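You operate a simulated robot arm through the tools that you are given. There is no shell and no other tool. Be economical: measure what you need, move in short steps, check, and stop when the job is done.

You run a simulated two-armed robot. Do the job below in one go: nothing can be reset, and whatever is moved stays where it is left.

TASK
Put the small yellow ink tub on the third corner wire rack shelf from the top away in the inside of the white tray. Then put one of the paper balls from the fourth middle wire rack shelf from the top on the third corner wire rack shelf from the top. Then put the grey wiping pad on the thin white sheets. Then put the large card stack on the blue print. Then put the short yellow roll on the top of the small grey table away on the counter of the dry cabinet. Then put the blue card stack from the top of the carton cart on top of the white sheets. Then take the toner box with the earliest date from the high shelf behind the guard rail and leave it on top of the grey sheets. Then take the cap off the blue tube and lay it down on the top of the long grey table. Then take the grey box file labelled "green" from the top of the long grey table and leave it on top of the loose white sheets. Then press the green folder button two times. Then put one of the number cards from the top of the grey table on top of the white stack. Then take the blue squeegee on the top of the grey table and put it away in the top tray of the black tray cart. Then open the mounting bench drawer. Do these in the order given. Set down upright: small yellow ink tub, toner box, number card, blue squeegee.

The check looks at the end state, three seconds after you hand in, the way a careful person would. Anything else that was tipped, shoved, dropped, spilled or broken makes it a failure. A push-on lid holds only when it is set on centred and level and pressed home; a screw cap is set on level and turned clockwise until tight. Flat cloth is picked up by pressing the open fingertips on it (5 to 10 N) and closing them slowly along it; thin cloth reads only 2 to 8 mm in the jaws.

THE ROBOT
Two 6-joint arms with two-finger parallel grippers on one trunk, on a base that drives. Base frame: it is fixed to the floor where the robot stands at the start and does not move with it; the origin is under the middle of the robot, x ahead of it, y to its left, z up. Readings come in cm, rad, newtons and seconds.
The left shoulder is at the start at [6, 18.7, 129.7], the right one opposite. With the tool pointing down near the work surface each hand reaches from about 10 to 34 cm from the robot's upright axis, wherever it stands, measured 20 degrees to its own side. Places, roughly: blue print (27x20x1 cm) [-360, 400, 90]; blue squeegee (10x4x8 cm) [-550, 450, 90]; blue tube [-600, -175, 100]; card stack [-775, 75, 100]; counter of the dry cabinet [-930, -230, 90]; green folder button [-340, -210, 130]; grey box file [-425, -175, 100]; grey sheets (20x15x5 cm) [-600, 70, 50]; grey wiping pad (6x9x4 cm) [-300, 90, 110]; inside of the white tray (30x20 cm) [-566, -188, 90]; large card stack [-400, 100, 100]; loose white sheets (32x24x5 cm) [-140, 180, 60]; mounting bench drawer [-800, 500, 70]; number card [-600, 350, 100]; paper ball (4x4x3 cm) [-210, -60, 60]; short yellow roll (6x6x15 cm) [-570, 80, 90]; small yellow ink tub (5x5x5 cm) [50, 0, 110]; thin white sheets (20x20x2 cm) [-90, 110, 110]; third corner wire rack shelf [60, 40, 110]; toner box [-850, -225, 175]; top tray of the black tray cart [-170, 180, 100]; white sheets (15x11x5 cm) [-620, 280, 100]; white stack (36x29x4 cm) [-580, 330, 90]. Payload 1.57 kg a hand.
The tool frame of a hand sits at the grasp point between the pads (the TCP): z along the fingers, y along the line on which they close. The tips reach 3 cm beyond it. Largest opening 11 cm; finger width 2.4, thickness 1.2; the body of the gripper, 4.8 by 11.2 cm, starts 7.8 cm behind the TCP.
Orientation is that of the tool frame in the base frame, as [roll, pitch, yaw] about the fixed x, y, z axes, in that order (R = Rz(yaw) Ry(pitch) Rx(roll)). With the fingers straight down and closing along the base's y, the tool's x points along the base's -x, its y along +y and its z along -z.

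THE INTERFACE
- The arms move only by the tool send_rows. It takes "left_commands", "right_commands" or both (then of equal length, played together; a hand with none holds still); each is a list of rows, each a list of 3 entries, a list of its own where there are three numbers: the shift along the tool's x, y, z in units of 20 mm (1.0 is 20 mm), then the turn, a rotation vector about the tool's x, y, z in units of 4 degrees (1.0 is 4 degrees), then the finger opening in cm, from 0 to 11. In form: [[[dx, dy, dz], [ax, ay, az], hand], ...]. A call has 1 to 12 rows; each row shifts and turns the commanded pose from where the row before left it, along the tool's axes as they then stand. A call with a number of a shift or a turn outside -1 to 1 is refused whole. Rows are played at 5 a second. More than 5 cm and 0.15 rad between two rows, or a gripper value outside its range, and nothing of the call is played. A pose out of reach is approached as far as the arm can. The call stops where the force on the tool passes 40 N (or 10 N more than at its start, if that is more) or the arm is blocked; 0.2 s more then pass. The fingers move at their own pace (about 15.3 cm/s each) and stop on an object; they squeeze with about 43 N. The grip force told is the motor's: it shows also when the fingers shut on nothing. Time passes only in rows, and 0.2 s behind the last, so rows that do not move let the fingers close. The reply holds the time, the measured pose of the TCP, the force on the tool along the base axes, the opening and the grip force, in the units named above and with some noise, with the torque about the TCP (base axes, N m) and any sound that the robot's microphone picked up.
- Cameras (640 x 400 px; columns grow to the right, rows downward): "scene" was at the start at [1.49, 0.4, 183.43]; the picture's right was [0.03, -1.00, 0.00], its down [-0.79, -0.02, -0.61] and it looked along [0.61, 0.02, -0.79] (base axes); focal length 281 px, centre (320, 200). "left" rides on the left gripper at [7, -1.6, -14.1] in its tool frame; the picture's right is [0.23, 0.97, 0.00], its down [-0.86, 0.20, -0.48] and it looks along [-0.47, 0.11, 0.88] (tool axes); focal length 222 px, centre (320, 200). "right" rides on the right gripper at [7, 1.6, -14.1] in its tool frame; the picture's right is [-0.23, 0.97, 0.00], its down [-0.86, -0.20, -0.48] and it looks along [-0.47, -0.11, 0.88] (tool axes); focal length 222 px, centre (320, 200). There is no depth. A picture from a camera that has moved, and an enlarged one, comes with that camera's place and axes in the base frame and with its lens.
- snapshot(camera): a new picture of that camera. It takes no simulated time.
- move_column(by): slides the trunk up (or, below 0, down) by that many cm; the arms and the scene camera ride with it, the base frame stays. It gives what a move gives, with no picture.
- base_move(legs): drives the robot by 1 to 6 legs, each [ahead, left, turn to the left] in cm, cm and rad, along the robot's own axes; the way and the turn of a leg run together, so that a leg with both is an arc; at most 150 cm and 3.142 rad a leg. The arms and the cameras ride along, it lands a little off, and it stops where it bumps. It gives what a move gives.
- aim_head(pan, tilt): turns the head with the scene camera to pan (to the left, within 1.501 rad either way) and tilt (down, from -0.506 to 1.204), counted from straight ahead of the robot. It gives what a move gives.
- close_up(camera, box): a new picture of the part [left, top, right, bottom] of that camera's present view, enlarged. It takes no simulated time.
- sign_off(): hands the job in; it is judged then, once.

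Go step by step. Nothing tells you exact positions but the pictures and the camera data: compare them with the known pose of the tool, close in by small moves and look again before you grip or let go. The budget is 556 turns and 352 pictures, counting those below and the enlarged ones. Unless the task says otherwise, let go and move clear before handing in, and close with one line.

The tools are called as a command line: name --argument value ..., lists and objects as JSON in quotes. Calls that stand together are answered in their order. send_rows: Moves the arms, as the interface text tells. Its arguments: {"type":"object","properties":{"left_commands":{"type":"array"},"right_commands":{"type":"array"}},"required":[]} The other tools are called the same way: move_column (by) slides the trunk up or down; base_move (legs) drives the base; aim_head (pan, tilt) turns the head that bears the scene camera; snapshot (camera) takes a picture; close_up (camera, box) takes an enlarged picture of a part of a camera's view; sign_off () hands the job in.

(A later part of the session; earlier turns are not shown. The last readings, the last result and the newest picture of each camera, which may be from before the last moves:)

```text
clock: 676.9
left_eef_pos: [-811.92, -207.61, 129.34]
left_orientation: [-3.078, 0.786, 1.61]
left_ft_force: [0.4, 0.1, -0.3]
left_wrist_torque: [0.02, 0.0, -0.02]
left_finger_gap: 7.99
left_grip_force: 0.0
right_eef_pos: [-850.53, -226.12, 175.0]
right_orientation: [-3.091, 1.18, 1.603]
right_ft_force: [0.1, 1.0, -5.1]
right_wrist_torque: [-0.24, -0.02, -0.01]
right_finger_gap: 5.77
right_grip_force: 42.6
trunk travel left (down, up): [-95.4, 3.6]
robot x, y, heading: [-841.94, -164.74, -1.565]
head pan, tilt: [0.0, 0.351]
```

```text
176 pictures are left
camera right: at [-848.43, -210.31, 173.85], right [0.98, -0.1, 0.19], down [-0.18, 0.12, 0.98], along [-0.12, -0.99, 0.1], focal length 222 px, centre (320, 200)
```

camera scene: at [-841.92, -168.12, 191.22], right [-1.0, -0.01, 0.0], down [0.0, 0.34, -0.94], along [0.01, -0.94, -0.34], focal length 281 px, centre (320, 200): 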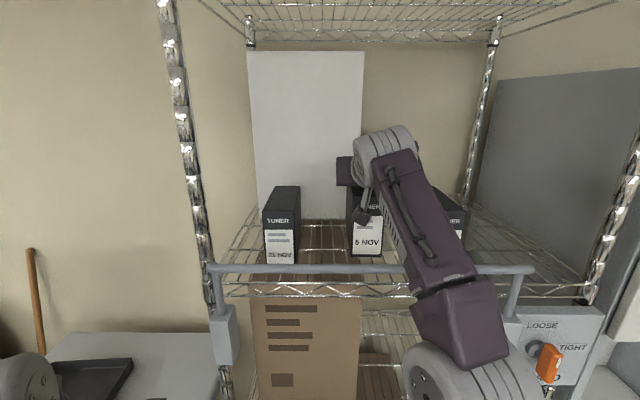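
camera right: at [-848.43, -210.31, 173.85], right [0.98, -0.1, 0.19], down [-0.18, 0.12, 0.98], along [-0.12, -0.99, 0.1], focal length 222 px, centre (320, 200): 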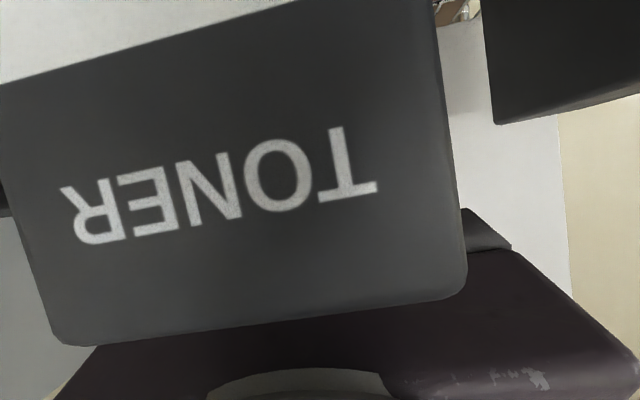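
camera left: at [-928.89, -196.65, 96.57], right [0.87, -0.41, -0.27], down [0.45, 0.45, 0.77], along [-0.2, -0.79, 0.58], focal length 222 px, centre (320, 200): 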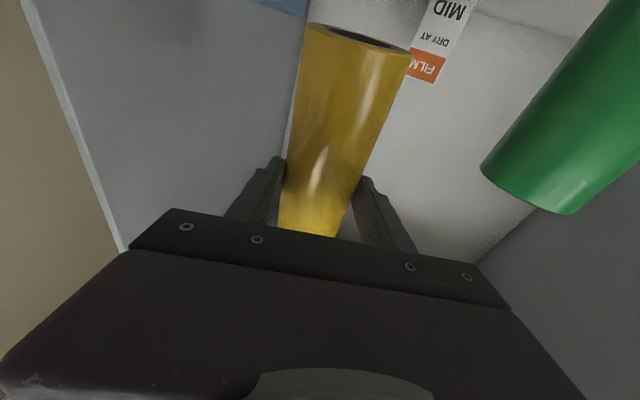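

Held (about 0.5 kg). Raise fully, then lift with the arm while reducing tilt.

move_column --by 3.5

send_rows --right_commands '[[[-0.4, 0, -0.15], [0, -1, 0], 4.5], [[-0.7, 0, -0.2], [0, -1, 0], 4.5], [[-0.9, 0, -0.1], [0, -1, 0], 4.5], [[-0.9, 0, 0], [0, -0.5, 0], 4.5], [[0, 0, 0], [0, 0, 0], 4.5]]'

snapshot --camera "scene"

```text
clock: 677.7
left_eef_pos: [-811.93, -207.65, 132.93]
left_orientation: [-3.078, 0.784, 1.61]
left_ft_force: [-0.5, -0.5, 0.2]
left_wrist_torque: [0.0, -0.02, -0.02]
left_finger_gap: 8.02
left_grip_force: 0.0
right_eef_pos: [-850.39, -226.28, 178.46]
right_orientation: [-3.092, 1.179, 1.602]
right_ft_force: [-0.4, -0.6, -4.2]
right_wrist_torque: [-0.29, -0.03, -0.01]
right_finger_gap: 5.8
right_grip_force: 43.2
trunk travel left (down, up): [-98.9, 0.1]
robot x, y, heading: [-841.77, -165.03, -1.566]
head pan, tilt: [0.0, 0.351]
```

```text
clock: 678.9
left_eef_pos: [-811.94, -207.72, 132.79]
left_orientation: [-3.08, 0.783, 1.608]
left_ft_force: [0.0, -0.1, -0.1]
left_wrist_torque: [0.0, 0.02, 0.0]
left_finger_gap: 8.01
left_grip_force: 0.1
right_eef_pos: [-850.3, -226.93, 184.43]
right_orientation: [-3.011, 1.425, 1.684]
right_ft_force: [-0.9, 0.7, -4.4]
right_wrist_torque: [-0.17, -0.01, 0.02]
right_finger_gap: 5.81
right_grip_force: 42.7
trunk travel left (down, up): [-98.9, 0.1]
robot x, y, heading: [-842.28, -164.89, -1.567]
head pan, tilt: [0.0, 0.351]
```

```text
175 pictures are left
camera scene: at [-841.97, -168.21, 194.72], right [-1.0, -0.01, 0.0], down [0.0, 0.34, -0.94], along [0.01, -0.94, -0.34], focal length 281 px, centre (320, 200)
```

scene: 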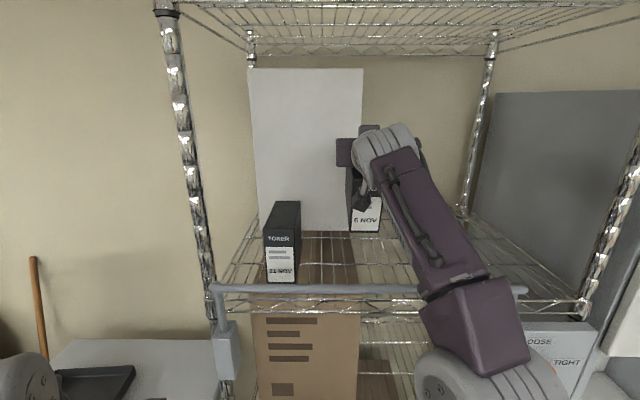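

Box bottom is about 4 cm above the rail. Back straight out.

base_move --legs '[[-30, 0, 0]]'

snapshot --camera "scene"

snapshot --camera "right"

```text
clock: 681.0
left_eef_pos: [-812.2, -178.06, 132.65]
left_orientation: [-3.08, 0.78, 1.607]
left_ft_force: [-0.4, 0.4, -0.5]
left_wrist_torque: [-0.01, -0.04, -0.02]
left_finger_gap: 8.0
left_grip_force: 0.0
right_eef_pos: [-850.62, -197.33, 184.15]
right_orientation: [-3.014, 1.419, 1.68]
right_ft_force: [0.3, -0.3, -4.9]
right_wrist_torque: [-0.2, 0.01, 0.0]
right_finger_gap: 5.79
right_grip_force: 42.8
trunk travel left (down, up): [-98.9, 0.1]
robot x, y, heading: [-842.08, -134.86, -1.569]
head pan, tilt: [0.0, 0.351]
```

```text
174 pictures are left
camera scene: at [-842.09, -138.81, 194.71], right [-1.0, 0.0, 0.0], down [0.0, 0.35, -0.94], along [0.0, -0.94, -0.35], focal length 281 px, centre (320, 200)
```

scene: 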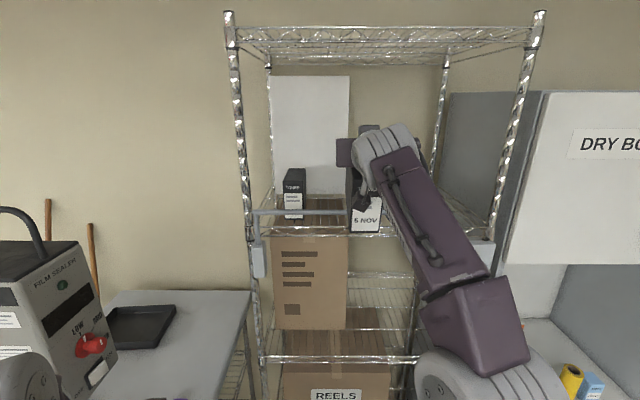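

```text
173 pictures are left
camera right: at [-848.67, -182.33, 179.25], right [0.98, -0.05, 0.21], down [-0.18, 0.35, 0.92], along [-0.12, -0.94, 0.33], focal length 222 px, centre (320, 200)
```

right: 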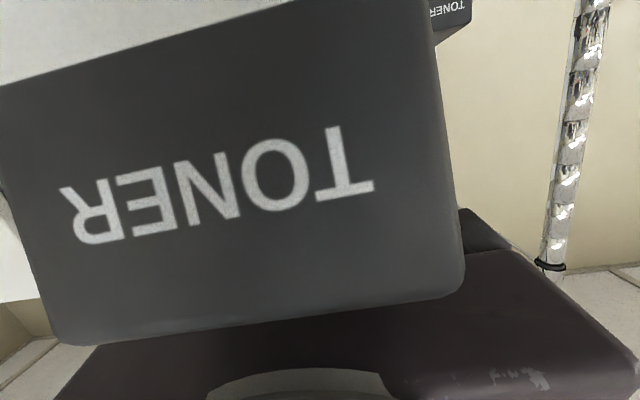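

Box held steady. Back to open floor, then bring the right hand down with the tilt restored so the box is upright, and raise the left hand a bit.

base_move --legs '[[-103, 0, 0]]'

send_rows --right_commands '[[[0.9, 0, 0.1], [0, 1, 0], 4.5], [[0.9, 0, 0.2], [0, 1, 0], 4.5], [[0.9, 0, 0.3], [0, 1, 0], 4.5], [[0.9, 0, 0.35], [0, 0.4, 0], 4.5], [[0.9, 0, 0.37], [0, 0, 0], 4.5], [[0.9, 0, 0.37], [0, 0, 0], 4.5], [[0.9, 0, 0.37], [0, 0, 0], 4.5], [[0.9, 0, 0.37], [0, 0, 0], 4.5], [[0.9, 0, 0.37], [0, 0, 0], 4.5], [[0.9, 0, 0.37], [0, 0, 0], 4.5], [[0.9, 0, 0.37], [0, 0, 0], 4.5], [[0.9, 0, 0.37], [0, 0, 0], 4.5]]' --left_commands '[[[-0.7, 0, -0.7], [0, 0, 0], 8], [[-0.7, 0, -0.7], [0, 0, 0], 8], [[-0.7, 0, -0.7], [0, 0, 0], 8], [[-0.7, 0, -0.7], [0, 0, 0], 8], [[-0.7, 0, -0.7], [0, 0, 0], 8], [[-0.7, 0, -0.7], [0, 0, 0], 8], [[-0.7, 0, -0.7], [0, 0, 0], 8], [[-0.7, 0, -0.7], [0, 0, 0], 8], [[-0.7, 0, -0.7], [0, 0, 0], 8], [[-0.7, 0, -0.7], [0, 0, 0], 8], [[-0.7, 0, -0.7], [0, 0, 0], 8], [[-0.7, 0, -0.7], [0, 0, 0], 8]]'

send_rows --right_commands '[[[0.9, 0, 0.37], [0, 0, 0], 4.5], [[0.9, 0, 0.37], [0, 0, 0], 4.5], [[0.9, 0, 0.37], [0, 0, 0], 4.5], [[0.9, 0, 0.37], [0, 0, 0], 4.5], [[0.9, 0, 0.37], [0, 0, 0], 4.5], [[0.9, 0, 0.37], [0, 0, 0], 4.5], [[0.9, 0, 0.37], [0, 0, 0], 4.5], [[0.9, 0, 0.37], [0, 0, 0], 4.5], [[0.9, 0, 0.37], [0, 0, 0], 4.5], [[0.9, 0, 0.37], [0, 0, 0], 4.5], [[0.9, 0, 0.37], [0, 0, 0], 4.5], [[0.9, 0, 0.37], [0, 0, 0], 4.5]]'

snapshot --camera "right"

```text
clock: 686.3
left_eef_pos: [-812.53, -74.48, 132.86]
left_orientation: [-3.079, 0.783, 1.601]
left_ft_force: [0.7, 0.9, -0.5]
left_wrist_torque: [-0.01, -0.01, 0.03]
left_finger_gap: 8.0
left_grip_force: 0.1
right_eef_pos: [-851.01, -93.32, 184.11]
right_orientation: [-3.011, 1.421, 1.673]
right_ft_force: [0.6, -0.6, -4.3]
right_wrist_torque: [-0.18, 0.01, -0.02]
right_finger_gap: 5.81
right_grip_force: 42.8
trunk travel left (down, up): [-98.9, 0.1]
robot x, y, heading: [-842.33, -31.47, -1.575]
head pan, tilt: [0.0, 0.351]
```

```text
clock: 688.9
left_eef_pos: [-811.38, -74.42, 156.6]
left_orientation: [-3.079, 0.784, 1.6]
left_ft_force: [0.0, 0.1, -0.1]
left_wrist_torque: [-0.02, 0.02, -0.01]
left_finger_gap: 8.02
left_grip_force: 0.0
right_eef_pos: [-851.4, -93.28, 161.25]
right_orientation: [-3.091, 1.185, 1.593]
right_ft_force: [-0.4, 0.3, -3.9]
right_wrist_torque: [-0.25, 0.03, 0.0]
right_finger_gap: 5.8
right_grip_force: 42.8
trunk travel left (down, up): [-98.9, 0.1]
robot x, y, heading: [-841.96, -31.07, -1.579]
head pan, tilt: [0.0, 0.351]
```

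```text
clock: 691.5
left_eef_pos: [-811.38, -74.49, 156.53]
left_orientation: [-3.078, 0.783, 1.6]
left_ft_force: [0.2, -0.1, -0.2]
left_wrist_torque: [-0.01, -0.02, 0.02]
left_finger_gap: 8.02
left_grip_force: 0.0
right_eef_pos: [-851.78, -93.36, 137.86]
right_orientation: [-3.091, 1.186, 1.591]
right_ft_force: [0.9, 0.1, -4.4]
right_wrist_torque: [-0.28, 0.03, 0.01]
right_finger_gap: 5.78
right_grip_force: 42.9
trunk travel left (down, up): [-98.9, 0.1]
robot x, y, heading: [-842.26, -31.2, -1.58]
head pan, tilt: [0.0, 0.351]
```

```text
172 pictures are left
camera right: at [-849.86, -77.6, 136.57], right [0.98, -0.11, 0.19], down [-0.18, 0.13, 0.98], along [-0.13, -0.99, 0.1], focal length 222 px, centre (320, 200)
```

right: 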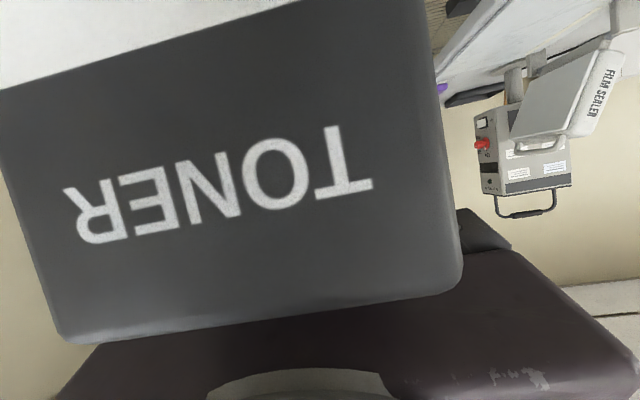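

Now drive back through the corridor to open floor at about (-688,170), facing +x.

base_move --legs '[[0, 100, 0], [0, 24, 0.005], [-46, 0, 0], [0, 36, 0], [-75, 0, 0], [-80, 0, 0]]'

base_move --legs '[[0, 0, 1.575]]'

aim_head --pan -0.6 --tilt 0.6

snapshot --camera "scene"

```text
clock: 710.0
left_eef_pos: [-650.93, 127.72, 156.59]
left_orientation: [-3.079, 0.783, 1.605]
left_ft_force: [-0.6, -0.4, -0.1]
left_wrist_torque: [0.03, 0.0, -0.01]
left_finger_gap: 8.0
left_grip_force: 0.1
right_eef_pos: [-691.31, 108.71, 137.78]
right_orientation: [-3.089, 1.184, 1.597]
right_ft_force: [-0.5, -0.6, -4.1]
right_wrist_torque: [-0.28, -0.02, -0.02]
right_finger_gap: 5.8
right_grip_force: 43.4
trunk travel left (down, up): [-98.9, 0.1]
robot x, y, heading: [-681.41, 171.5, -1.571]
head pan, tilt: [0.0, 0.351]
```

```text
clock: 714.2
left_eef_pos: [-638.77, 201.84, 156.55]
left_orientation: [-3.08, 0.784, -3.106]
left_ft_force: [0.2, 0.6, -0.2]
left_wrist_torque: [-0.04, -0.02, 0.02]
left_finger_gap: 8.0
left_grip_force: 0.0
right_eef_pos: [-619.62, 161.43, 137.82]
right_orientation: [-3.093, 1.185, -3.115]
right_ft_force: [-0.5, -0.4, -5.0]
right_wrist_torque: [0.02, -0.22, -0.01]
right_finger_gap: 5.78
right_grip_force: 42.7
trunk travel left (down, up): [-98.9, 0.1]
robot x, y, heading: [-681.74, 171.19, 0.005]
head pan, tilt: [0.0, 0.351]
```

```text
clock: 715.2
left_eef_pos: [-638.82, 201.83, 156.68]
left_orientation: [-3.08, 0.786, -3.108]
left_ft_force: [0.6, -0.2, 0.2]
left_wrist_torque: [0.0, -0.05, -0.01]
left_finger_gap: 8.02
left_grip_force: 0.0
right_eef_pos: [-619.64, 161.41, 137.8]
right_orientation: [-3.091, 1.186, -3.114]
right_ft_force: [-0.6, 0.1, -4.4]
right_wrist_torque: [0.0, -0.23, 0.02]
right_finger_gap: 5.77
right_grip_force: 42.9
trunk travel left (down, up): [-98.9, 0.1]
robot x, y, heading: [-681.59, 171.24, 0.007]
head pan, tilt: [-0.6, 0.6]
```

```text
171 pictures are left
camera scene: at [-680.27, 166.19, 192.45], right [-0.56, -0.83, 0.0], down [-0.47, 0.32, -0.83], along [0.68, -0.47, -0.56], focal length 281 px, centre (320, 200)
```

scene: 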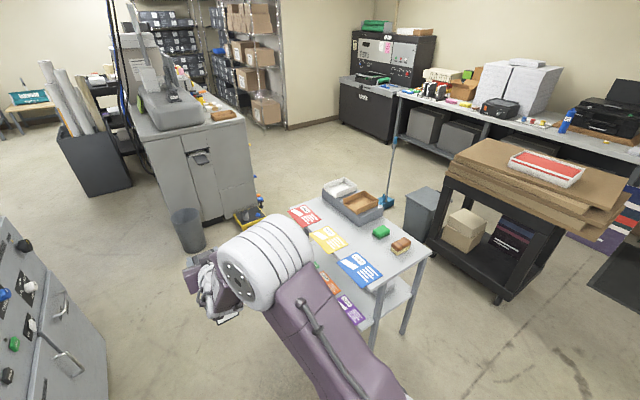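

Retract the right hand to about 45 cm ahead, then lower the trunk.

send_rows --right_commands '[[[0.4, 0, -1], [0, 0, 0], 4.5], [[0.4, 0, -1], [0, 0, 0], 4.5], [[0.4, 0, -1], [0, 0, 0], 4.5], [[0.4, 0, -1], [0, 0, 0], 4.5], [[0.4, 0, -1], [0, 0, 0], 4.5], [[0.4, 0, -1], [0, 0, 0], 4.5], [[0.4, 0, -1], [0, 0, 0], 4.5], [[0.4, 0, -1], [0, 0, 0], 4.5]]'

move_column --by -35

move_column --by -30

snapshot --camera "scene"

```text
clock: 717.0
left_eef_pos: [-638.86, 201.92, 156.57]
left_orientation: [-3.079, 0.785, -3.107]
left_ft_force: [-1.1, -0.1, -0.5]
left_wrist_torque: [0.01, -0.01, -0.03]
left_finger_gap: 8.0
left_grip_force: 0.1
right_eef_pos: [-634.41, 163.26, 137.64]
right_orientation: [-3.084, 1.185, -3.107]
right_ft_force: [-0.2, 0.1, -4.3]
right_wrist_torque: [0.02, -0.26, 0.0]
right_finger_gap: 5.8
right_grip_force: 43.0
right hand out of reach, approached as far as the arm can: row 7, 8
trunk travel left (down, up): [-98.9, 0.1]
robot x, y, heading: [-681.81, 171.14, 0.001]
head pan, tilt: [-0.6, 0.6]
```

```text
clock: 720.4
left_eef_pos: [-638.98, 201.82, 121.7]
left_orientation: [-3.079, 0.782, -3.108]
left_ft_force: [0.9, 0.6, 0.5]
left_wrist_torque: [-0.01, -0.02, -0.02]
left_finger_gap: 7.99
left_grip_force: 0.1
right_eef_pos: [-634.39, 163.09, 102.56]
right_orientation: [-3.085, 1.183, -3.109]
right_ft_force: [0.0, -0.4, -5.2]
right_wrist_torque: [-0.01, -0.26, 0.03]
right_finger_gap: 5.8
right_grip_force: 43.1
trunk travel left (down, up): [-63.9, 35.1]
robot x, y, heading: [-681.5, 170.9, 0.003]
head pan, tilt: [-0.6, 0.6]
```

```text
clock: 723.4
left_eef_pos: [-638.89, 201.89, 91.63]
left_orientation: [-3.079, 0.784, -3.107]
left_ft_force: [0.0, -0.5, -0.3]
left_wrist_torque: [-0.01, 0.03, 0.01]
left_finger_gap: 8.0
left_grip_force: 0.1
right_eef_pos: [-634.28, 163.24, 72.57]
right_orientation: [-3.086, 1.184, -3.108]
right_ft_force: [0.4, -1.1, -4.5]
right_wrist_torque: [-0.01, -0.25, 0.01]
right_finger_gap: 5.8
right_grip_force: 42.9
trunk travel left (down, up): [-33.9, 65.1]
robot x, y, heading: [-681.62, 171.28, 0.005]
head pan, tilt: [-0.6, 0.6]
```

```text
170 pictures are left
camera scene: at [-680.33, 166.16, 127.45], right [-0.56, -0.83, 0.0], down [-0.47, 0.32, -0.82], along [0.68, -0.47, -0.57], focal length 281 px, centre (320, 200)
```

scene: 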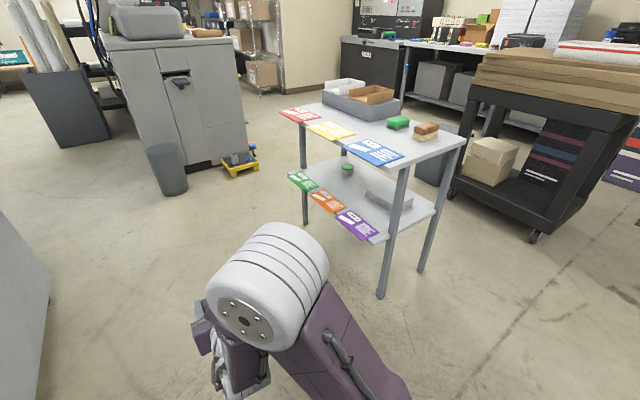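

I see the lower shelf with the grey sheets at about [-604,71,50], west legs at y≈53 and 84. Strafe to line up.

base_move --legs '[[-4, 0, 0], [0, -93, 0]]'

aim_head --pan 0.0 --tilt 0.7

snapshot --camera "scene"

```text
clock: 728.8
left_eef_pos: [-642.85, 108.79, 91.63]
left_orientation: [-3.08, 0.783, -3.11]
left_ft_force: [0.6, -0.2, -0.5]
left_wrist_torque: [0.0, 0.02, -0.02]
left_finger_gap: 8.0
left_grip_force: 0.1
right_eef_pos: [-638.42, 70.02, 72.62]
right_orientation: [-3.086, 1.184, -3.114]
right_ft_force: [0.5, -0.4, -4.5]
right_wrist_torque: [-0.01, -0.21, 0.0]
right_finger_gap: 5.8
right_grip_force: 43.5
trunk travel left (down, up): [-33.9, 65.1]
robot x, y, heading: [-685.73, 77.94, -0.001]
head pan, tilt: [-0.6, 0.6]
```

```text
clock: 729.8
left_eef_pos: [-642.96, 108.78, 91.58]
left_orientation: [-3.079, 0.784, -3.109]
left_ft_force: [0.4, 0.8, 0.1]
left_wrist_torque: [0.0, -0.01, 0.01]
left_finger_gap: 7.97
left_grip_force: 0.0
right_eef_pos: [-638.5, 70.24, 72.57]
right_orientation: [-3.086, 1.183, -3.112]
right_ft_force: [0.7, -0.3, -3.5]
right_wrist_torque: [-0.01, -0.25, -0.01]
right_finger_gap: 5.79
right_grip_force: 42.7
trunk travel left (down, up): [-33.9, 65.1]
robot x, y, heading: [-685.59, 77.75, -0.005]
head pan, tilt: [0.0, 0.7]
```

```text
169 pictures are left
camera scene: at [-683.14, 78.17, 126.58], right [0.0, -1.0, 0.0], down [-0.64, 0.0, -0.76], along [0.76, 0.0, -0.64], focal length 281 px, centre (320, 200)
```

scene: 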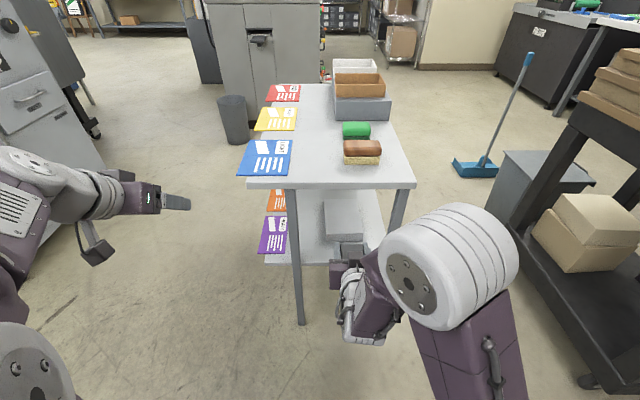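

move_column --by -6

base_move --legs '[[0, -1, 0]]'

send_rows --right_commands '[[[-0.38, 0, 0.93], [0, 0, 0], 4.5], [[-0.38, 0, 0.93], [0, 0, 0], 4.5], [[-0.38, 0, 0.93], [0, 0, 0], 4.5], [[-0.38, 0, 0.93], [0, 0, 0], 4.5], [[-0.38, 0, 0.93], [0, 0, 0], 4.5], [[-0.38, 0, 0.93], [0, 0, 0], 4.5]]'

snapshot --camera "scene"

snapshot --camera "right"

```text
clock: 730.8
left_eef_pos: [-642.77, 108.79, 85.58]
left_orientation: [-3.077, 0.786, -3.107]
left_ft_force: [0.3, 0.1, 0.6]
left_wrist_torque: [-0.01, 0.03, 0.03]
left_finger_gap: 8.02
left_grip_force: 0.0
right_eef_pos: [-638.32, 70.03, 66.59]
right_orientation: [-3.086, 1.185, -3.113]
right_ft_force: [0.0, -0.2, -4.5]
right_wrist_torque: [-0.02, -0.22, 0.03]
right_finger_gap: 5.77
right_grip_force: 42.7
trunk travel left (down, up): [-27.9, 71.1]
robot x, y, heading: [-685.68, 78.15, -0.003]
head pan, tilt: [0.0, 0.7]
```

```text
clock: 731.5
left_eef_pos: [-642.81, 107.62, 85.6]
left_orientation: [-3.08, 0.784, -3.109]
left_ft_force: [-0.3, -0.1, -0.4]
left_wrist_torque: [0.01, -0.03, 0.01]
left_finger_gap: 7.97
left_grip_force: 0.1
right_eef_pos: [-638.46, 69.12, 66.7]
right_orientation: [-3.088, 1.184, -3.112]
right_ft_force: [0.6, 0.5, -4.4]
right_wrist_torque: [-0.02, -0.23, 0.04]
right_finger_gap: 5.8
right_grip_force: 43.0
trunk travel left (down, up): [-27.9, 71.1]
robot x, y, heading: [-685.43, 76.72, -0.005]
head pan, tilt: [0.0, 0.7]
```

```text
clock: 732.9
left_eef_pos: [-642.78, 107.85, 85.58]
left_orientation: [-3.079, 0.784, -3.109]
left_ft_force: [0.0, 0.2, -0.2]
left_wrist_torque: [0.04, 0.0, 0.02]
left_finger_gap: 8.01
left_grip_force: 0.0
right_eef_pos: [-626.5, 68.8, 66.5]
right_orientation: [-3.084, 1.182, -3.112]
right_ft_force: [0.1, 0.3, -4.4]
right_wrist_torque: [0.0, -0.26, -0.02]
right_finger_gap: 5.8
right_grip_force: 43.1
trunk travel left (down, up): [-27.9, 71.1]
robot x, y, heading: [-685.87, 76.71, -0.005]
head pan, tilt: [0.0, 0.7]
```

```text
168 pictures are left
camera scene: at [-683.1, 77.18, 120.58], right [0.0, -1.0, 0.0], down [-0.64, 0.0, -0.76], along [0.76, 0.0, -0.64], focal length 281 px, centre (320, 200)
```

scene: 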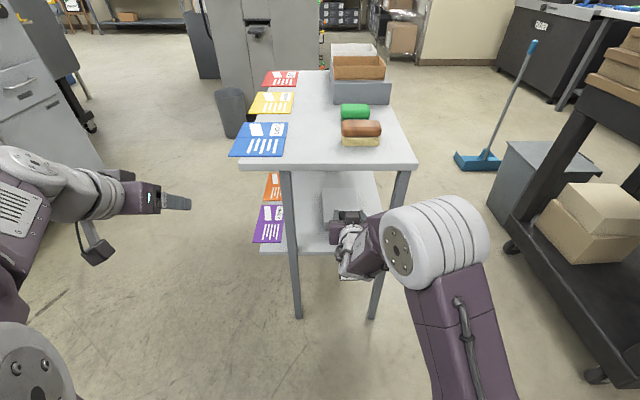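

```text
167 pictures are left
camera right: at [-641.97, 70.89, 65.36], right [0.11, 0.98, 0.19], down [-0.12, -0.18, 0.98], along [0.99, -0.13, 0.1], focal length 222 px, centre (320, 200)
```

right: 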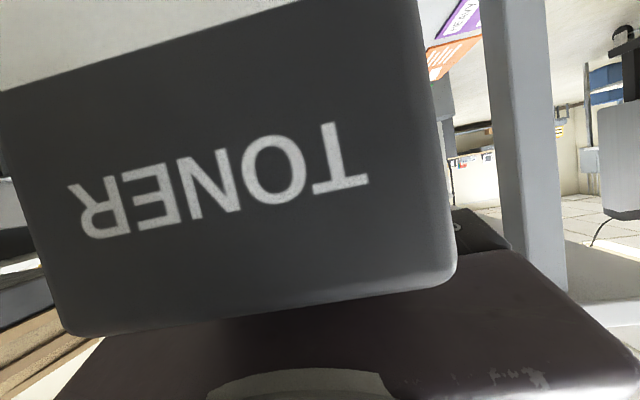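

Sheets' top is near z 55, so I enter at TCP z≈70. Raise 3.5 cm, then drive in 14 cm and look.

move_column --by 3.3

base_move --legs '[[12, 0, 0]]'

close_up --camera "scene" --box '[230, 130, 450, 290]'

snapshot --camera "right"

```text
clock: 733.7
left_eef_pos: [-642.68, 107.68, 88.89]
left_orientation: [-3.08, 0.783, -3.109]
left_ft_force: [-1.1, -0.5, -0.4]
left_wrist_torque: [-0.01, 0.0, 0.02]
left_finger_gap: 8.02
left_grip_force: 0.0
right_eef_pos: [-626.36, 68.8, 69.9]
right_orientation: [-3.085, 1.182, -3.113]
right_ft_force: [0.0, -0.1, -4.3]
right_wrist_torque: [-0.01, -0.26, -0.01]
right_finger_gap: 5.75
right_grip_force: 43.1
trunk travel left (down, up): [-31.2, 67.8]
robot x, y, heading: [-685.67, 76.69, -0.001]
head pan, tilt: [0.0, 0.7]
```

```text
clock: 734.9
left_eef_pos: [-630.43, 107.86, 88.8]
left_orientation: [-3.08, 0.784, -3.108]
left_ft_force: [-0.2, 0.2, 0.1]
left_wrist_torque: [0.02, 0.01, -0.03]
left_finger_gap: 8.01
left_grip_force: 0.1
right_eef_pos: [-614.19, 68.89, 69.8]
right_orientation: [-3.087, 1.182, -3.113]
right_ft_force: [-0.2, 0.6, -5.2]
right_wrist_torque: [-0.01, -0.27, 0.0]
right_finger_gap: 5.77
right_grip_force: 43.2
trunk travel left (down, up): [-31.2, 67.8]
robot x, y, heading: [-674.1, 76.96, 0.001]
head pan, tilt: [0.0, 0.7]
```

```text
2.50 times, centred on (340, 210) of scene
camera zoom: at [-670.88, 77.17, 123.88], right [0.0, -1.0, 0.0], down [-0.65, 0.0, -0.76], along [0.76, 0.0, -0.65], focal length 704 px, centre (270, 175)
```

zoom: 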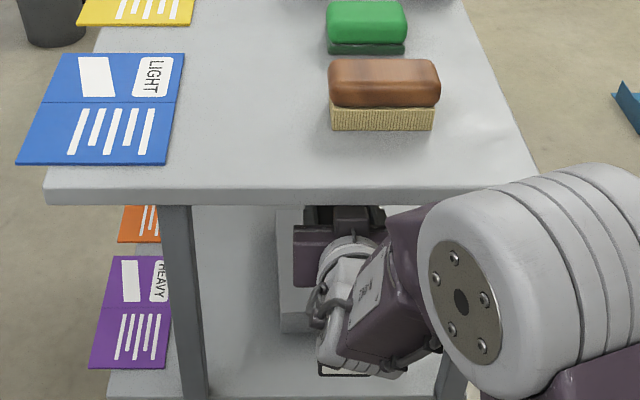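

```text
165 pictures are left
camera right: at [-629.82, 70.92, 68.64], right [0.11, 0.98, 0.19], down [-0.12, -0.18, 0.98], along [0.99, -0.13, 0.1], focal length 222 px, centre (320, 200)
```

right: 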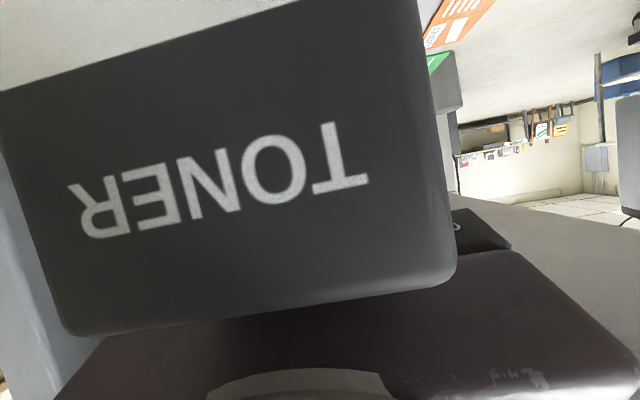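

base_move --legs '[[5, 0, 0]]'

move_column --by -1.5

snapshot --camera "right"

```text
clock: 735.9
left_eef_pos: [-625.54, 107.73, 88.85]
left_orientation: [-3.078, 0.785, -3.107]
left_ft_force: [-0.2, -0.1, 0.4]
left_wrist_torque: [0.01, -0.01, 0.01]
left_finger_gap: 8.02
left_grip_force: 0.1
right_eef_pos: [-609.09, 68.83, 69.69]
right_orientation: [-3.084, 1.182, -3.109]
right_ft_force: [-0.3, -0.6, -4.7]
right_wrist_torque: [0.02, -0.23, 0.0]
right_finger_gap: 5.78
right_grip_force: 43.2
trunk travel left (down, up): [-31.2, 67.8]
robot x, y, heading: [-668.56, 76.83, -0.002]
head pan, tilt: [0.0, 0.7]
```

```text
clock: 736.5
left_eef_pos: [-625.7, 107.8, 87.49]
left_orientation: [-3.079, 0.784, -3.109]
left_ft_force: [0.4, -0.4, 0.0]
left_wrist_torque: [0.04, -0.01, -0.01]
left_finger_gap: 8.0
left_grip_force: 0.1
right_eef_pos: [-609.39, 68.84, 68.37]
right_orientation: [-3.083, 1.181, -3.112]
right_ft_force: [-0.5, 0.2, -3.7]
right_wrist_torque: [0.04, -0.23, -0.01]
right_finger_gap: 5.8
right_grip_force: 43.1
trunk travel left (down, up): [-29.7, 69.3]
robot x, y, heading: [-668.61, 77.06, -0.004]
head pan, tilt: [0.0, 0.7]
```

```text
164 pictures are left
camera right: at [-624.91, 70.91, 67.18], right [0.11, 0.98, 0.19], down [-0.12, -0.18, 0.98], along [0.99, -0.13, 0.1], focal length 222 px, centre (320, 200)
```

right: 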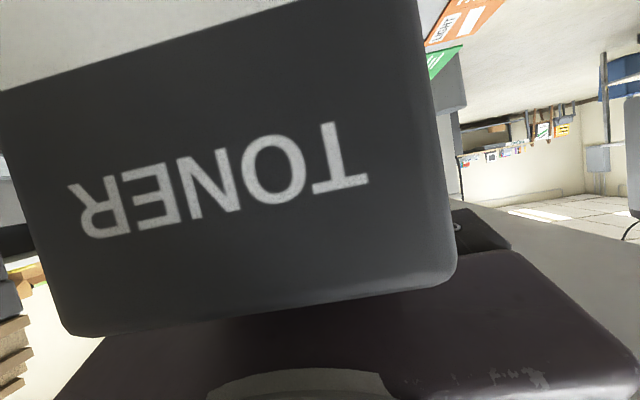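

move_column --by -1.5

move_column --by -1.5

move_column --by -1.5

snapshot --camera "scene"

```text
clock: 737.1
left_eef_pos: [-625.74, 107.74, 85.96]
left_orientation: [-3.08, 0.785, -3.109]
left_ft_force: [-0.1, -0.4, -0.5]
left_wrist_torque: [0.01, -0.02, 0.03]
left_finger_gap: 7.97
left_grip_force: 0.0
right_eef_pos: [-609.29, 68.76, 66.92]
right_orientation: [-3.084, 1.184, -3.112]
right_ft_force: [0.1, 0.1, -4.2]
right_wrist_torque: [0.0, -0.25, 0.0]
right_finger_gap: 5.76
right_grip_force: 43.2
trunk travel left (down, up): [-28.2, 70.8]
robot x, y, heading: [-668.48, 77.16, -0.001]
head pan, tilt: [0.0, 0.7]
```

```text
clock: 737.8
left_eef_pos: [-625.74, 107.85, 84.44]
left_orientation: [-3.078, 0.785, -3.108]
left_ft_force: [0.1, -1.1, 1.1]
left_wrist_torque: [-0.02, 0.02, -0.01]
left_finger_gap: 7.99
left_grip_force: 0.0
right_eef_pos: [-609.3, 68.87, 65.45]
right_orientation: [-3.084, 1.182, -3.111]
right_ft_force: [-0.6, 0.0, -4.6]
right_wrist_torque: [0.0, -0.24, 0.0]
right_finger_gap: 5.78
right_grip_force: 43.5
trunk travel left (down, up): [-26.7, 72.3]
robot x, y, heading: [-668.26, 77.1, -0.0]
head pan, tilt: [0.0, 0.7]
```

```text
clock: 738.4
left_eef_pos: [-625.73, 107.83, 82.83]
left_orientation: [-3.079, 0.785, -3.11]
left_ft_force: [-0.4, 0.7, -0.1]
left_wrist_torque: [-0.02, 0.03, -0.02]
left_finger_gap: 8.01
left_grip_force: 0.1
right_eef_pos: [-609.24, 68.87, 63.93]
right_orientation: [-3.085, 1.184, -3.113]
right_ft_force: [0.7, 0.2, -3.2]
right_wrist_torque: [0.0, -0.25, 0.01]
right_finger_gap: 5.8
right_grip_force: 43.0
trunk travel left (down, up): [-25.2, 73.8]
robot x, y, heading: [-668.51, 77.15, 0.001]
head pan, tilt: [0.0, 0.7]
```

```text
163 pictures are left
camera scene: at [-666.03, 77.17, 117.88], right [0.0, -1.0, 0.0], down [-0.64, 0.0, -0.76], along [0.76, 0.0, -0.64], focal length 281 px, centre (320, 200)
```

scene: 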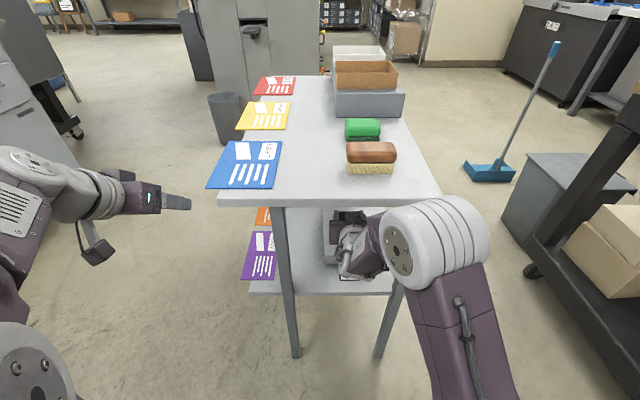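

move_column --by -1.5

move_column --by -1.5

move_column --by -1.2

close_up --camera "scene" --box '[230, 180, 430, 330]'

```text
clock: 739.0
left_eef_pos: [-625.67, 107.74, 81.37]
left_orientation: [-3.078, 0.785, -3.109]
left_ft_force: [0.1, 0.4, -1.3]
left_wrist_torque: [-0.01, -0.02, -0.03]
left_finger_gap: 7.99
left_grip_force: 0.0
right_eef_pos: [-609.37, 68.79, 62.35]
right_orientation: [-3.085, 1.183, -3.113]
right_ft_force: [-0.8, 0.4, -4.3]
right_wrist_torque: [0.0, -0.22, -0.02]
right_finger_gap: 5.8
right_grip_force: 42.9
trunk travel left (down, up): [-23.7, 75.3]
robot x, y, heading: [-668.23, 77.12, 0.003]
head pan, tilt: [0.0, 0.7]
```

```text
clock: 739.6
left_eef_pos: [-625.76, 107.76, 79.89]
left_orientation: [-3.077, 0.784, -3.108]
left_ft_force: [-1.5, 0.0, -0.1]
left_wrist_torque: [0.0, 0.01, 0.01]
left_finger_gap: 8.02
left_grip_force: 0.0
right_eef_pos: [-609.29, 68.8, 60.91]
right_orientation: [-3.087, 1.183, -3.112]
right_ft_force: [0.1, 0.0, -3.4]
right_wrist_torque: [0.06, -0.26, 0.0]
right_finger_gap: 5.77
right_grip_force: 42.7
trunk travel left (down, up): [-22.2, 76.8]
robot x, y, heading: [-668.56, 77.4, 0.002]
head pan, tilt: [0.0, 0.7]
```

```text
clock: 740.2
left_eef_pos: [-625.81, 107.83, 78.94]
left_orientation: [-3.077, 0.788, -3.11]
left_ft_force: [0.1, -1.1, 0.2]
left_wrist_torque: [-0.01, -0.01, 0.06]
left_finger_gap: 7.99
left_grip_force: 0.1
right_eef_pos: [-609.07, 68.97, 60.85]
right_orientation: [-3.098, 1.207, -3.125]
right_ft_force: [-1.4, -1.1, 13.5]
right_wrist_torque: [0.46, 0.36, 0.07]
right_finger_gap: 5.8
right_grip_force: 7.1
trunk travel left (down, up): [-21.1, 77.9]
robot x, y, heading: [-668.57, 76.98, 0.002]
head pan, tilt: [0.0, 0.7]
stopped: the force on the tool passed its limit (the readings are from after the stop); the commanded pose is now the measured one
```

```text
2.67 times, centred on (330, 255) of scene
camera zoom: at [-666.27, 77.19, 113.76], right [0.0, -1.0, 0.0], down [-0.64, 0.0, -0.77], along [0.77, 0.0, -0.64], focal length 750 px, centre (293, 53)
```

zoom: 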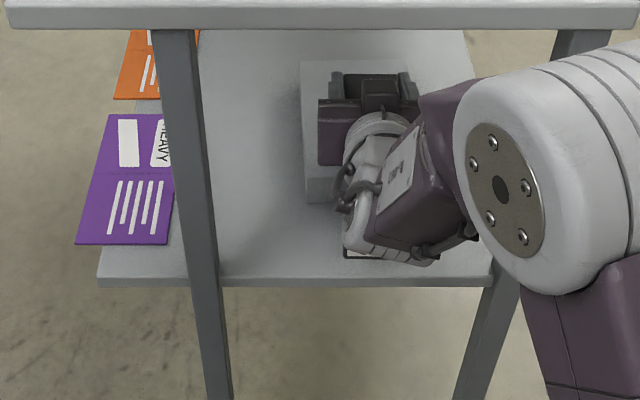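

Contact, but the sheets lie about 9 cm deeper (x -610..-589). Raise 2.5, check the grip, then go deeper.

move_column --by 2.5

send_rows --right_commands '[[[0, 0, 0], [0, 0, 0], 4.5], [[-0.38, 0, 0.93], [0, 0, 0], 4.5], [[-0.38, 0, 0.93], [0, 0, 0], 4.5]]'

base_move --legs '[[4.5, 0, 0]]'

close_up --camera "scene" --box '[230, 180, 430, 330]'

snapshot --camera "right"

```text
clock: 740.9
left_eef_pos: [-625.81, 107.79, 81.27]
left_orientation: [-3.078, 0.783, -3.109]
left_ft_force: [0.0, 0.3, -0.5]
left_wrist_torque: [-0.02, 0.01, 0.04]
left_finger_gap: 7.99
left_grip_force: 0.1
right_eef_pos: [-609.0, 68.77, 62.79]
right_orientation: [-3.092, 1.198, -3.119]
right_ft_force: [-0.1, 0.8, -5.0]
right_wrist_torque: [-0.01, -0.22, 0.01]
right_finger_gap: 5.78
right_grip_force: 43.3
trunk travel left (down, up): [-23.6, 75.4]
robot x, y, heading: [-668.84, 76.94, -0.004]
head pan, tilt: [0.0, 0.7]
```

```text
clock: 741.7
left_eef_pos: [-625.57, 107.86, 81.29]
left_orientation: [-3.077, 0.783, -3.108]
left_ft_force: [0.5, 0.4, 0.0]
left_wrist_torque: [-0.03, 0.02, -0.01]
left_finger_gap: 7.99
left_grip_force: 0.2
right_eef_pos: [-604.94, 68.68, 62.87]
right_orientation: [-3.095, 1.2, -3.123]
right_ft_force: [-0.3, 0.2, -5.0]
right_wrist_torque: [-0.03, -0.22, -0.01]
right_finger_gap: 5.82
right_grip_force: 42.8
trunk travel left (down, up): [-23.6, 75.4]
robot x, y, heading: [-668.22, 77.14, -0.0]
head pan, tilt: [0.0, 0.7]
```

```text
clock: 742.6
left_eef_pos: [-621.15, 107.72, 81.16]
left_orientation: [-3.08, 0.784, -3.108]
left_ft_force: [-0.4, -0.7, -0.4]
left_wrist_torque: [-0.01, 0.01, -0.02]
left_finger_gap: 8.0
left_grip_force: 0.1
right_eef_pos: [-600.61, 68.63, 62.88]
right_orientation: [-3.094, 1.198, -3.122]
right_ft_force: [-0.1, -0.3, -4.3]
right_wrist_torque: [-0.01, -0.28, 0.0]
right_finger_gap: 5.8
right_grip_force: 43.1
trunk travel left (down, up): [-23.6, 75.4]
robot x, y, heading: [-664.33, 77.0, -0.001]
head pan, tilt: [0.0, 0.7]
```

```text
2.67 times, centred on (330, 255) of scene
camera zoom: at [-661.41, 77.16, 116.25], right [0.0, -1.0, 0.0], down [-0.65, 0.0, -0.76], along [0.76, 0.0, -0.65], focal length 750 px, centre (293, 53)
```

zoom: 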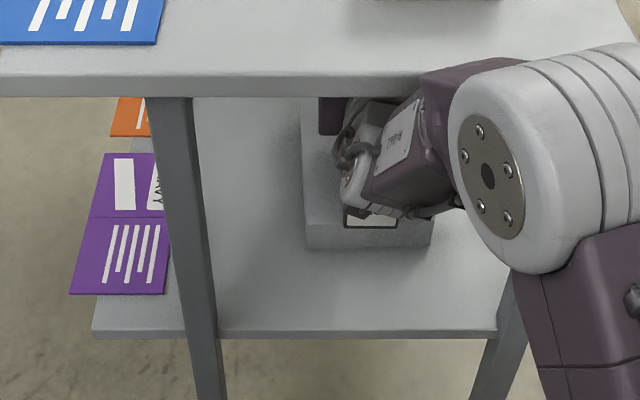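

```text
160 pictures are left
camera right: at [-616.1, 70.75, 61.43], right [0.11, 0.98, 0.19], down [-0.14, -0.18, 0.97], along [0.98, -0.13, 0.12], focal length 222 px, centre (320, 200)
```

right: 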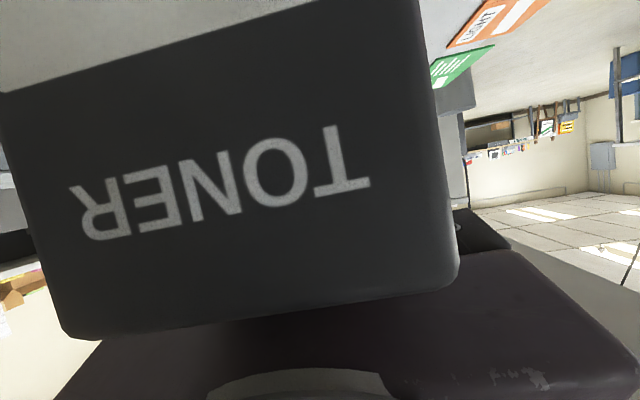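

Box is centred over the sheets now. Lower to contact.

move_column --by -1.3

move_column --by -0.8

move_column --by -0.8

close_up --camera "scene" --box '[230, 180, 430, 330]'

```text
clock: 743.2
left_eef_pos: [-621.16, 107.71, 79.95]
left_orientation: [-3.079, 0.787, -3.106]
left_ft_force: [0.7, 0.5, 0.5]
left_wrist_torque: [-0.02, -0.01, -0.01]
left_finger_gap: 8.0
left_grip_force: 0.1
right_eef_pos: [-600.53, 68.64, 61.65]
right_orientation: [-3.093, 1.2, -3.122]
right_ft_force: [0.2, 0.1, -5.2]
right_wrist_torque: [0.03, -0.24, -0.02]
right_finger_gap: 5.79
right_grip_force: 42.7
trunk travel left (down, up): [-22.3, 76.7]
robot x, y, heading: [-663.86, 77.28, -0.0]
head pan, tilt: [0.0, 0.7]
```

```text
clock: 743.8
left_eef_pos: [-621.37, 107.81, 79.24]
left_orientation: [-3.078, 0.785, -3.108]
left_ft_force: [0.4, 0.0, -0.3]
left_wrist_torque: [0.01, 0.0, -0.02]
left_finger_gap: 7.99
left_grip_force: 0.0
right_eef_pos: [-600.54, 68.61, 61.08]
right_orientation: [-3.094, 1.205, -3.125]
right_ft_force: [1.3, 0.2, 8.7]
right_wrist_torque: [0.27, 0.99, 0.01]
right_finger_gap: 5.8
right_grip_force: 43.3
trunk travel left (down, up): [-21.5, 77.5]
robot x, y, heading: [-664.1, 77.06, 0.001]
head pan, tilt: [0.0, 0.7]
```

```text
clock: 744.2
left_eef_pos: [-621.42, 107.78, 78.55]
left_orientation: [-3.077, 0.788, -3.11]
left_ft_force: [0.4, 0.0, 0.1]
left_wrist_torque: [-0.03, 0.01, 0.01]
left_finger_gap: 8.01
left_grip_force: 0.2
right_eef_pos: [-600.44, 68.65, 61.2]
right_orientation: [-3.107, 1.22, -3.137]
right_ft_force: [-4.9, -0.4, 17.7]
right_wrist_torque: [0.65, 2.7, 0.17]
right_finger_gap: 5.79
right_grip_force: 42.5
trunk travel left (down, up): [-20.9, 78.1]
robot x, y, heading: [-664.09, 76.73, -0.0]
head pan, tilt: [0.0, 0.7]
stopped: the force on the tool passed its limit (the readings are from after the stop); the commanded pose is now the measured one
```

```text
2.67 times, centred on (330, 255) of scene
camera zoom: at [-661.82, 77.17, 113.55], right [0.0, -1.0, 0.0], down [-0.64, 0.0, -0.77], along [0.77, 0.0, -0.64], focal length 750 px, centre (293, 53)
```

zoom: 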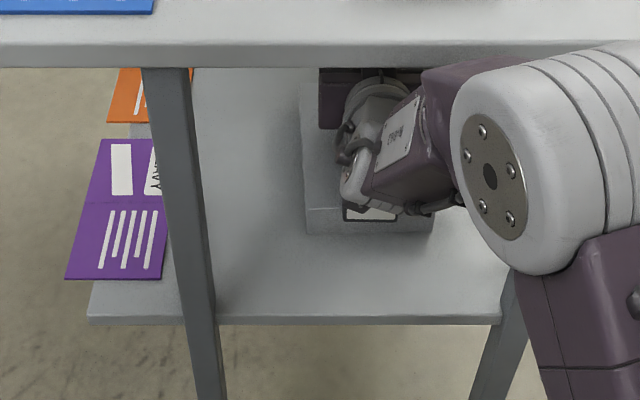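

Level the tool pitch back to the grasp value, then release.

send_rows --right_commands '[[[0, 0, 0], [0, 0.5, 0], 4.5], [[0, 0, 0], [0, 0, 0], 4.5]]'

move_column --by -0.3

```text
clock: 744.9
left_eef_pos: [-621.14, 107.76, 78.54]
left_orientation: [-3.078, 0.786, -3.109]
left_ft_force: [-0.1, -1.0, 0.7]
left_wrist_torque: [0.03, -0.01, 0.02]
left_finger_gap: 7.99
left_grip_force: 0.0
right_eef_pos: [-600.27, 68.66, 60.84]
right_orientation: [-3.101, 1.175, -3.134]
right_ft_force: [1.0, 0.1, 0.4]
right_wrist_torque: [0.18, 0.1, -0.01]
right_finger_gap: 5.77
right_grip_force: 43.4
trunk travel left (down, up): [-20.9, 78.1]
robot x, y, heading: [-663.83, 76.95, -0.0]
head pan, tilt: [0.0, 0.7]
```

```text
clock: 745.4
left_eef_pos: [-621.25, 107.68, 78.42]
left_orientation: [-3.079, 0.788, -3.11]
left_ft_force: [0.2, -0.4, -0.1]
left_wrist_torque: [0.01, 0.01, -0.03]
left_finger_gap: 7.99
left_grip_force: 0.0
right_eef_pos: [-600.35, 68.55, 60.67]
right_orientation: [-3.106, 1.181, -3.136]
right_ft_force: [-4.1, -2.1, 15.6]
right_wrist_torque: [0.37, 2.26, 0.3]
right_finger_gap: 5.77
right_grip_force: 43.0
trunk travel left (down, up): [-20.6, 78.4]
robot x, y, heading: [-663.84, 76.92, -0.002]
head pan, tilt: [0.0, 0.7]
```

send_rows --right_commands '[[[0, 0, 0], [0, 0, 0], 6], [[0, 0, 0], [0, 0, 0], 6.5], [[0, 0, 0], [0, 0, 0], 7.8], [[0, 0, 0], [0, 0, 0], 7.8]]'

move_column --by 1.6

snapshot --camera "right"

```text
clock: 746.4
left_eef_pos: [-621.39, 107.84, 78.44]
left_orientation: [-3.08, 0.788, -3.11]
left_ft_force: [-0.7, -0.6, 0.4]
left_wrist_torque: [0.0, -0.05, -0.02]
left_finger_gap: 8.0
left_grip_force: 0.0
right_eef_pos: [-600.38, 68.59, 60.77]
right_orientation: [-3.105, 1.181, -3.135]
right_ft_force: [6.5, -2.9, 20.7]
right_wrist_torque: [0.37, 1.76, 0.22]
right_finger_gap: 7.82
right_grip_force: 0.1
trunk travel left (down, up): [-20.6, 78.4]
robot x, y, heading: [-664.33, 76.93, 0.0]
head pan, tilt: [0.0, 0.7]
```

```text
clock: 747.0
left_eef_pos: [-621.19, 107.76, 79.9]
left_orientation: [-3.078, 0.786, -3.109]
left_ft_force: [-0.8, 0.3, -0.3]
left_wrist_torque: [0.02, 0.0, 0.03]
left_finger_gap: 8.01
left_grip_force: 0.0
right_eef_pos: [-600.45, 68.67, 61.97]
right_orientation: [-3.102, 1.175, -3.132]
right_ft_force: [-0.2, 0.4, 0.7]
right_wrist_torque: [0.01, -0.01, -0.01]
right_finger_gap: 7.79
right_grip_force: 0.1
trunk travel left (down, up): [-22.2, 76.8]
robot x, y, heading: [-664.33, 76.82, -0.007]
head pan, tilt: [0.0, 0.7]
```

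```text
158 pictures are left
camera right: at [-616.04, 70.79, 60.92], right [0.11, 0.97, 0.19], down [-0.12, -0.18, 0.98], along [0.99, -0.13, 0.09], focal length 222 px, centre (320, 200)
```

right: 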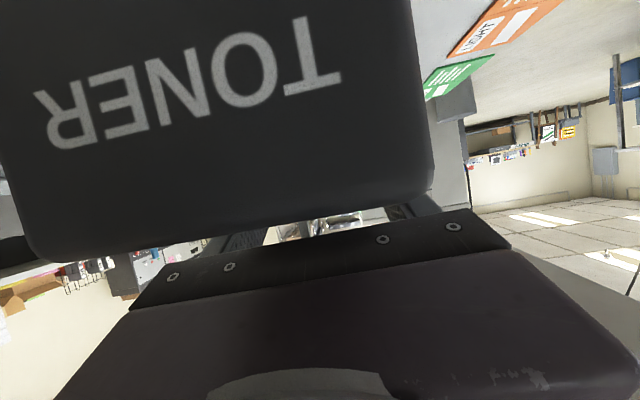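

move_column --by 1.5

base_move --legs '[[-24, 0, 0]]'

snapshot --camera "scene"

snapshot --camera "right"

```text
clock: 747.6
left_eef_pos: [-621.16, 107.84, 81.41]
left_orientation: [-3.078, 0.786, -3.108]
left_ft_force: [0.5, 0.0, 0.4]
left_wrist_torque: [0.01, -0.02, 0.0]
left_finger_gap: 8.01
left_grip_force: 0.2
right_eef_pos: [-600.27, 68.55, 63.66]
right_orientation: [-3.103, 1.178, -3.134]
right_ft_force: [0.0, 0.0, 0.5]
right_wrist_torque: [-0.02, 0.04, 0.01]
right_finger_gap: 7.77
right_grip_force: 0.0
trunk travel left (down, up): [-23.7, 75.3]
robot x, y, heading: [-663.79, 76.5, 0.0]
head pan, tilt: [0.0, 0.7]
```

```text
clock: 749.4
left_eef_pos: [-645.34, 107.8, 81.33]
left_orientation: [-3.079, 0.786, -3.107]
left_ft_force: [0.3, -0.4, 0.2]
left_wrist_torque: [-0.01, 0.01, 0.01]
left_finger_gap: 8.03
left_grip_force: 0.2
right_eef_pos: [-624.35, 68.68, 63.64]
right_orientation: [-3.104, 1.178, -3.133]
right_ft_force: [-0.3, -0.6, 1.2]
right_wrist_torque: [0.0, 0.03, 0.0]
right_finger_gap: 7.81
right_grip_force: 0.0
trunk travel left (down, up): [-23.7, 75.3]
robot x, y, heading: [-687.82, 76.68, 0.001]
head pan, tilt: [0.0, 0.7]
```

```text
157 pictures are left
camera scene: at [-685.64, 77.17, 116.35], right [0.0, -1.0, 0.0], down [-0.64, 0.0, -0.77], along [0.77, 0.0, -0.64], focal length 281 px, centre (320, 200)
```

scene: 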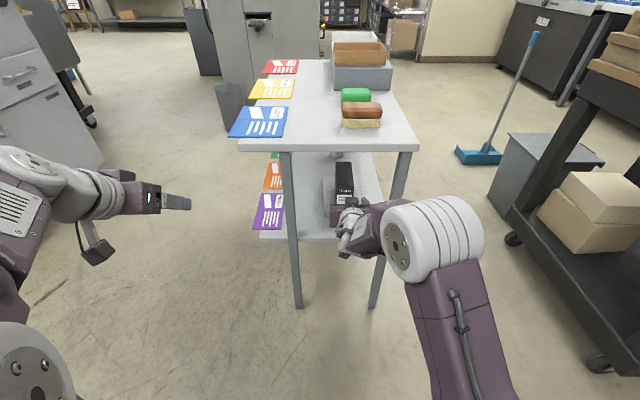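

```text
156 pictures are left
camera right: at [-640.03, 70.87, 62.54], right [0.11, 0.97, 0.2], down [-0.12, -0.18, 0.98], along [0.99, -0.13, 0.1], focal length 222 px, centre (320, 200)
```

right: 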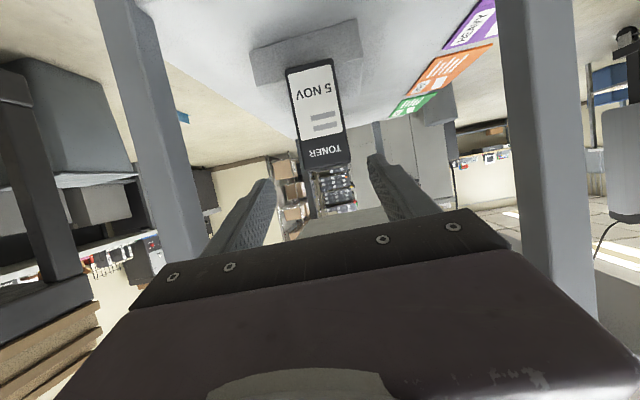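

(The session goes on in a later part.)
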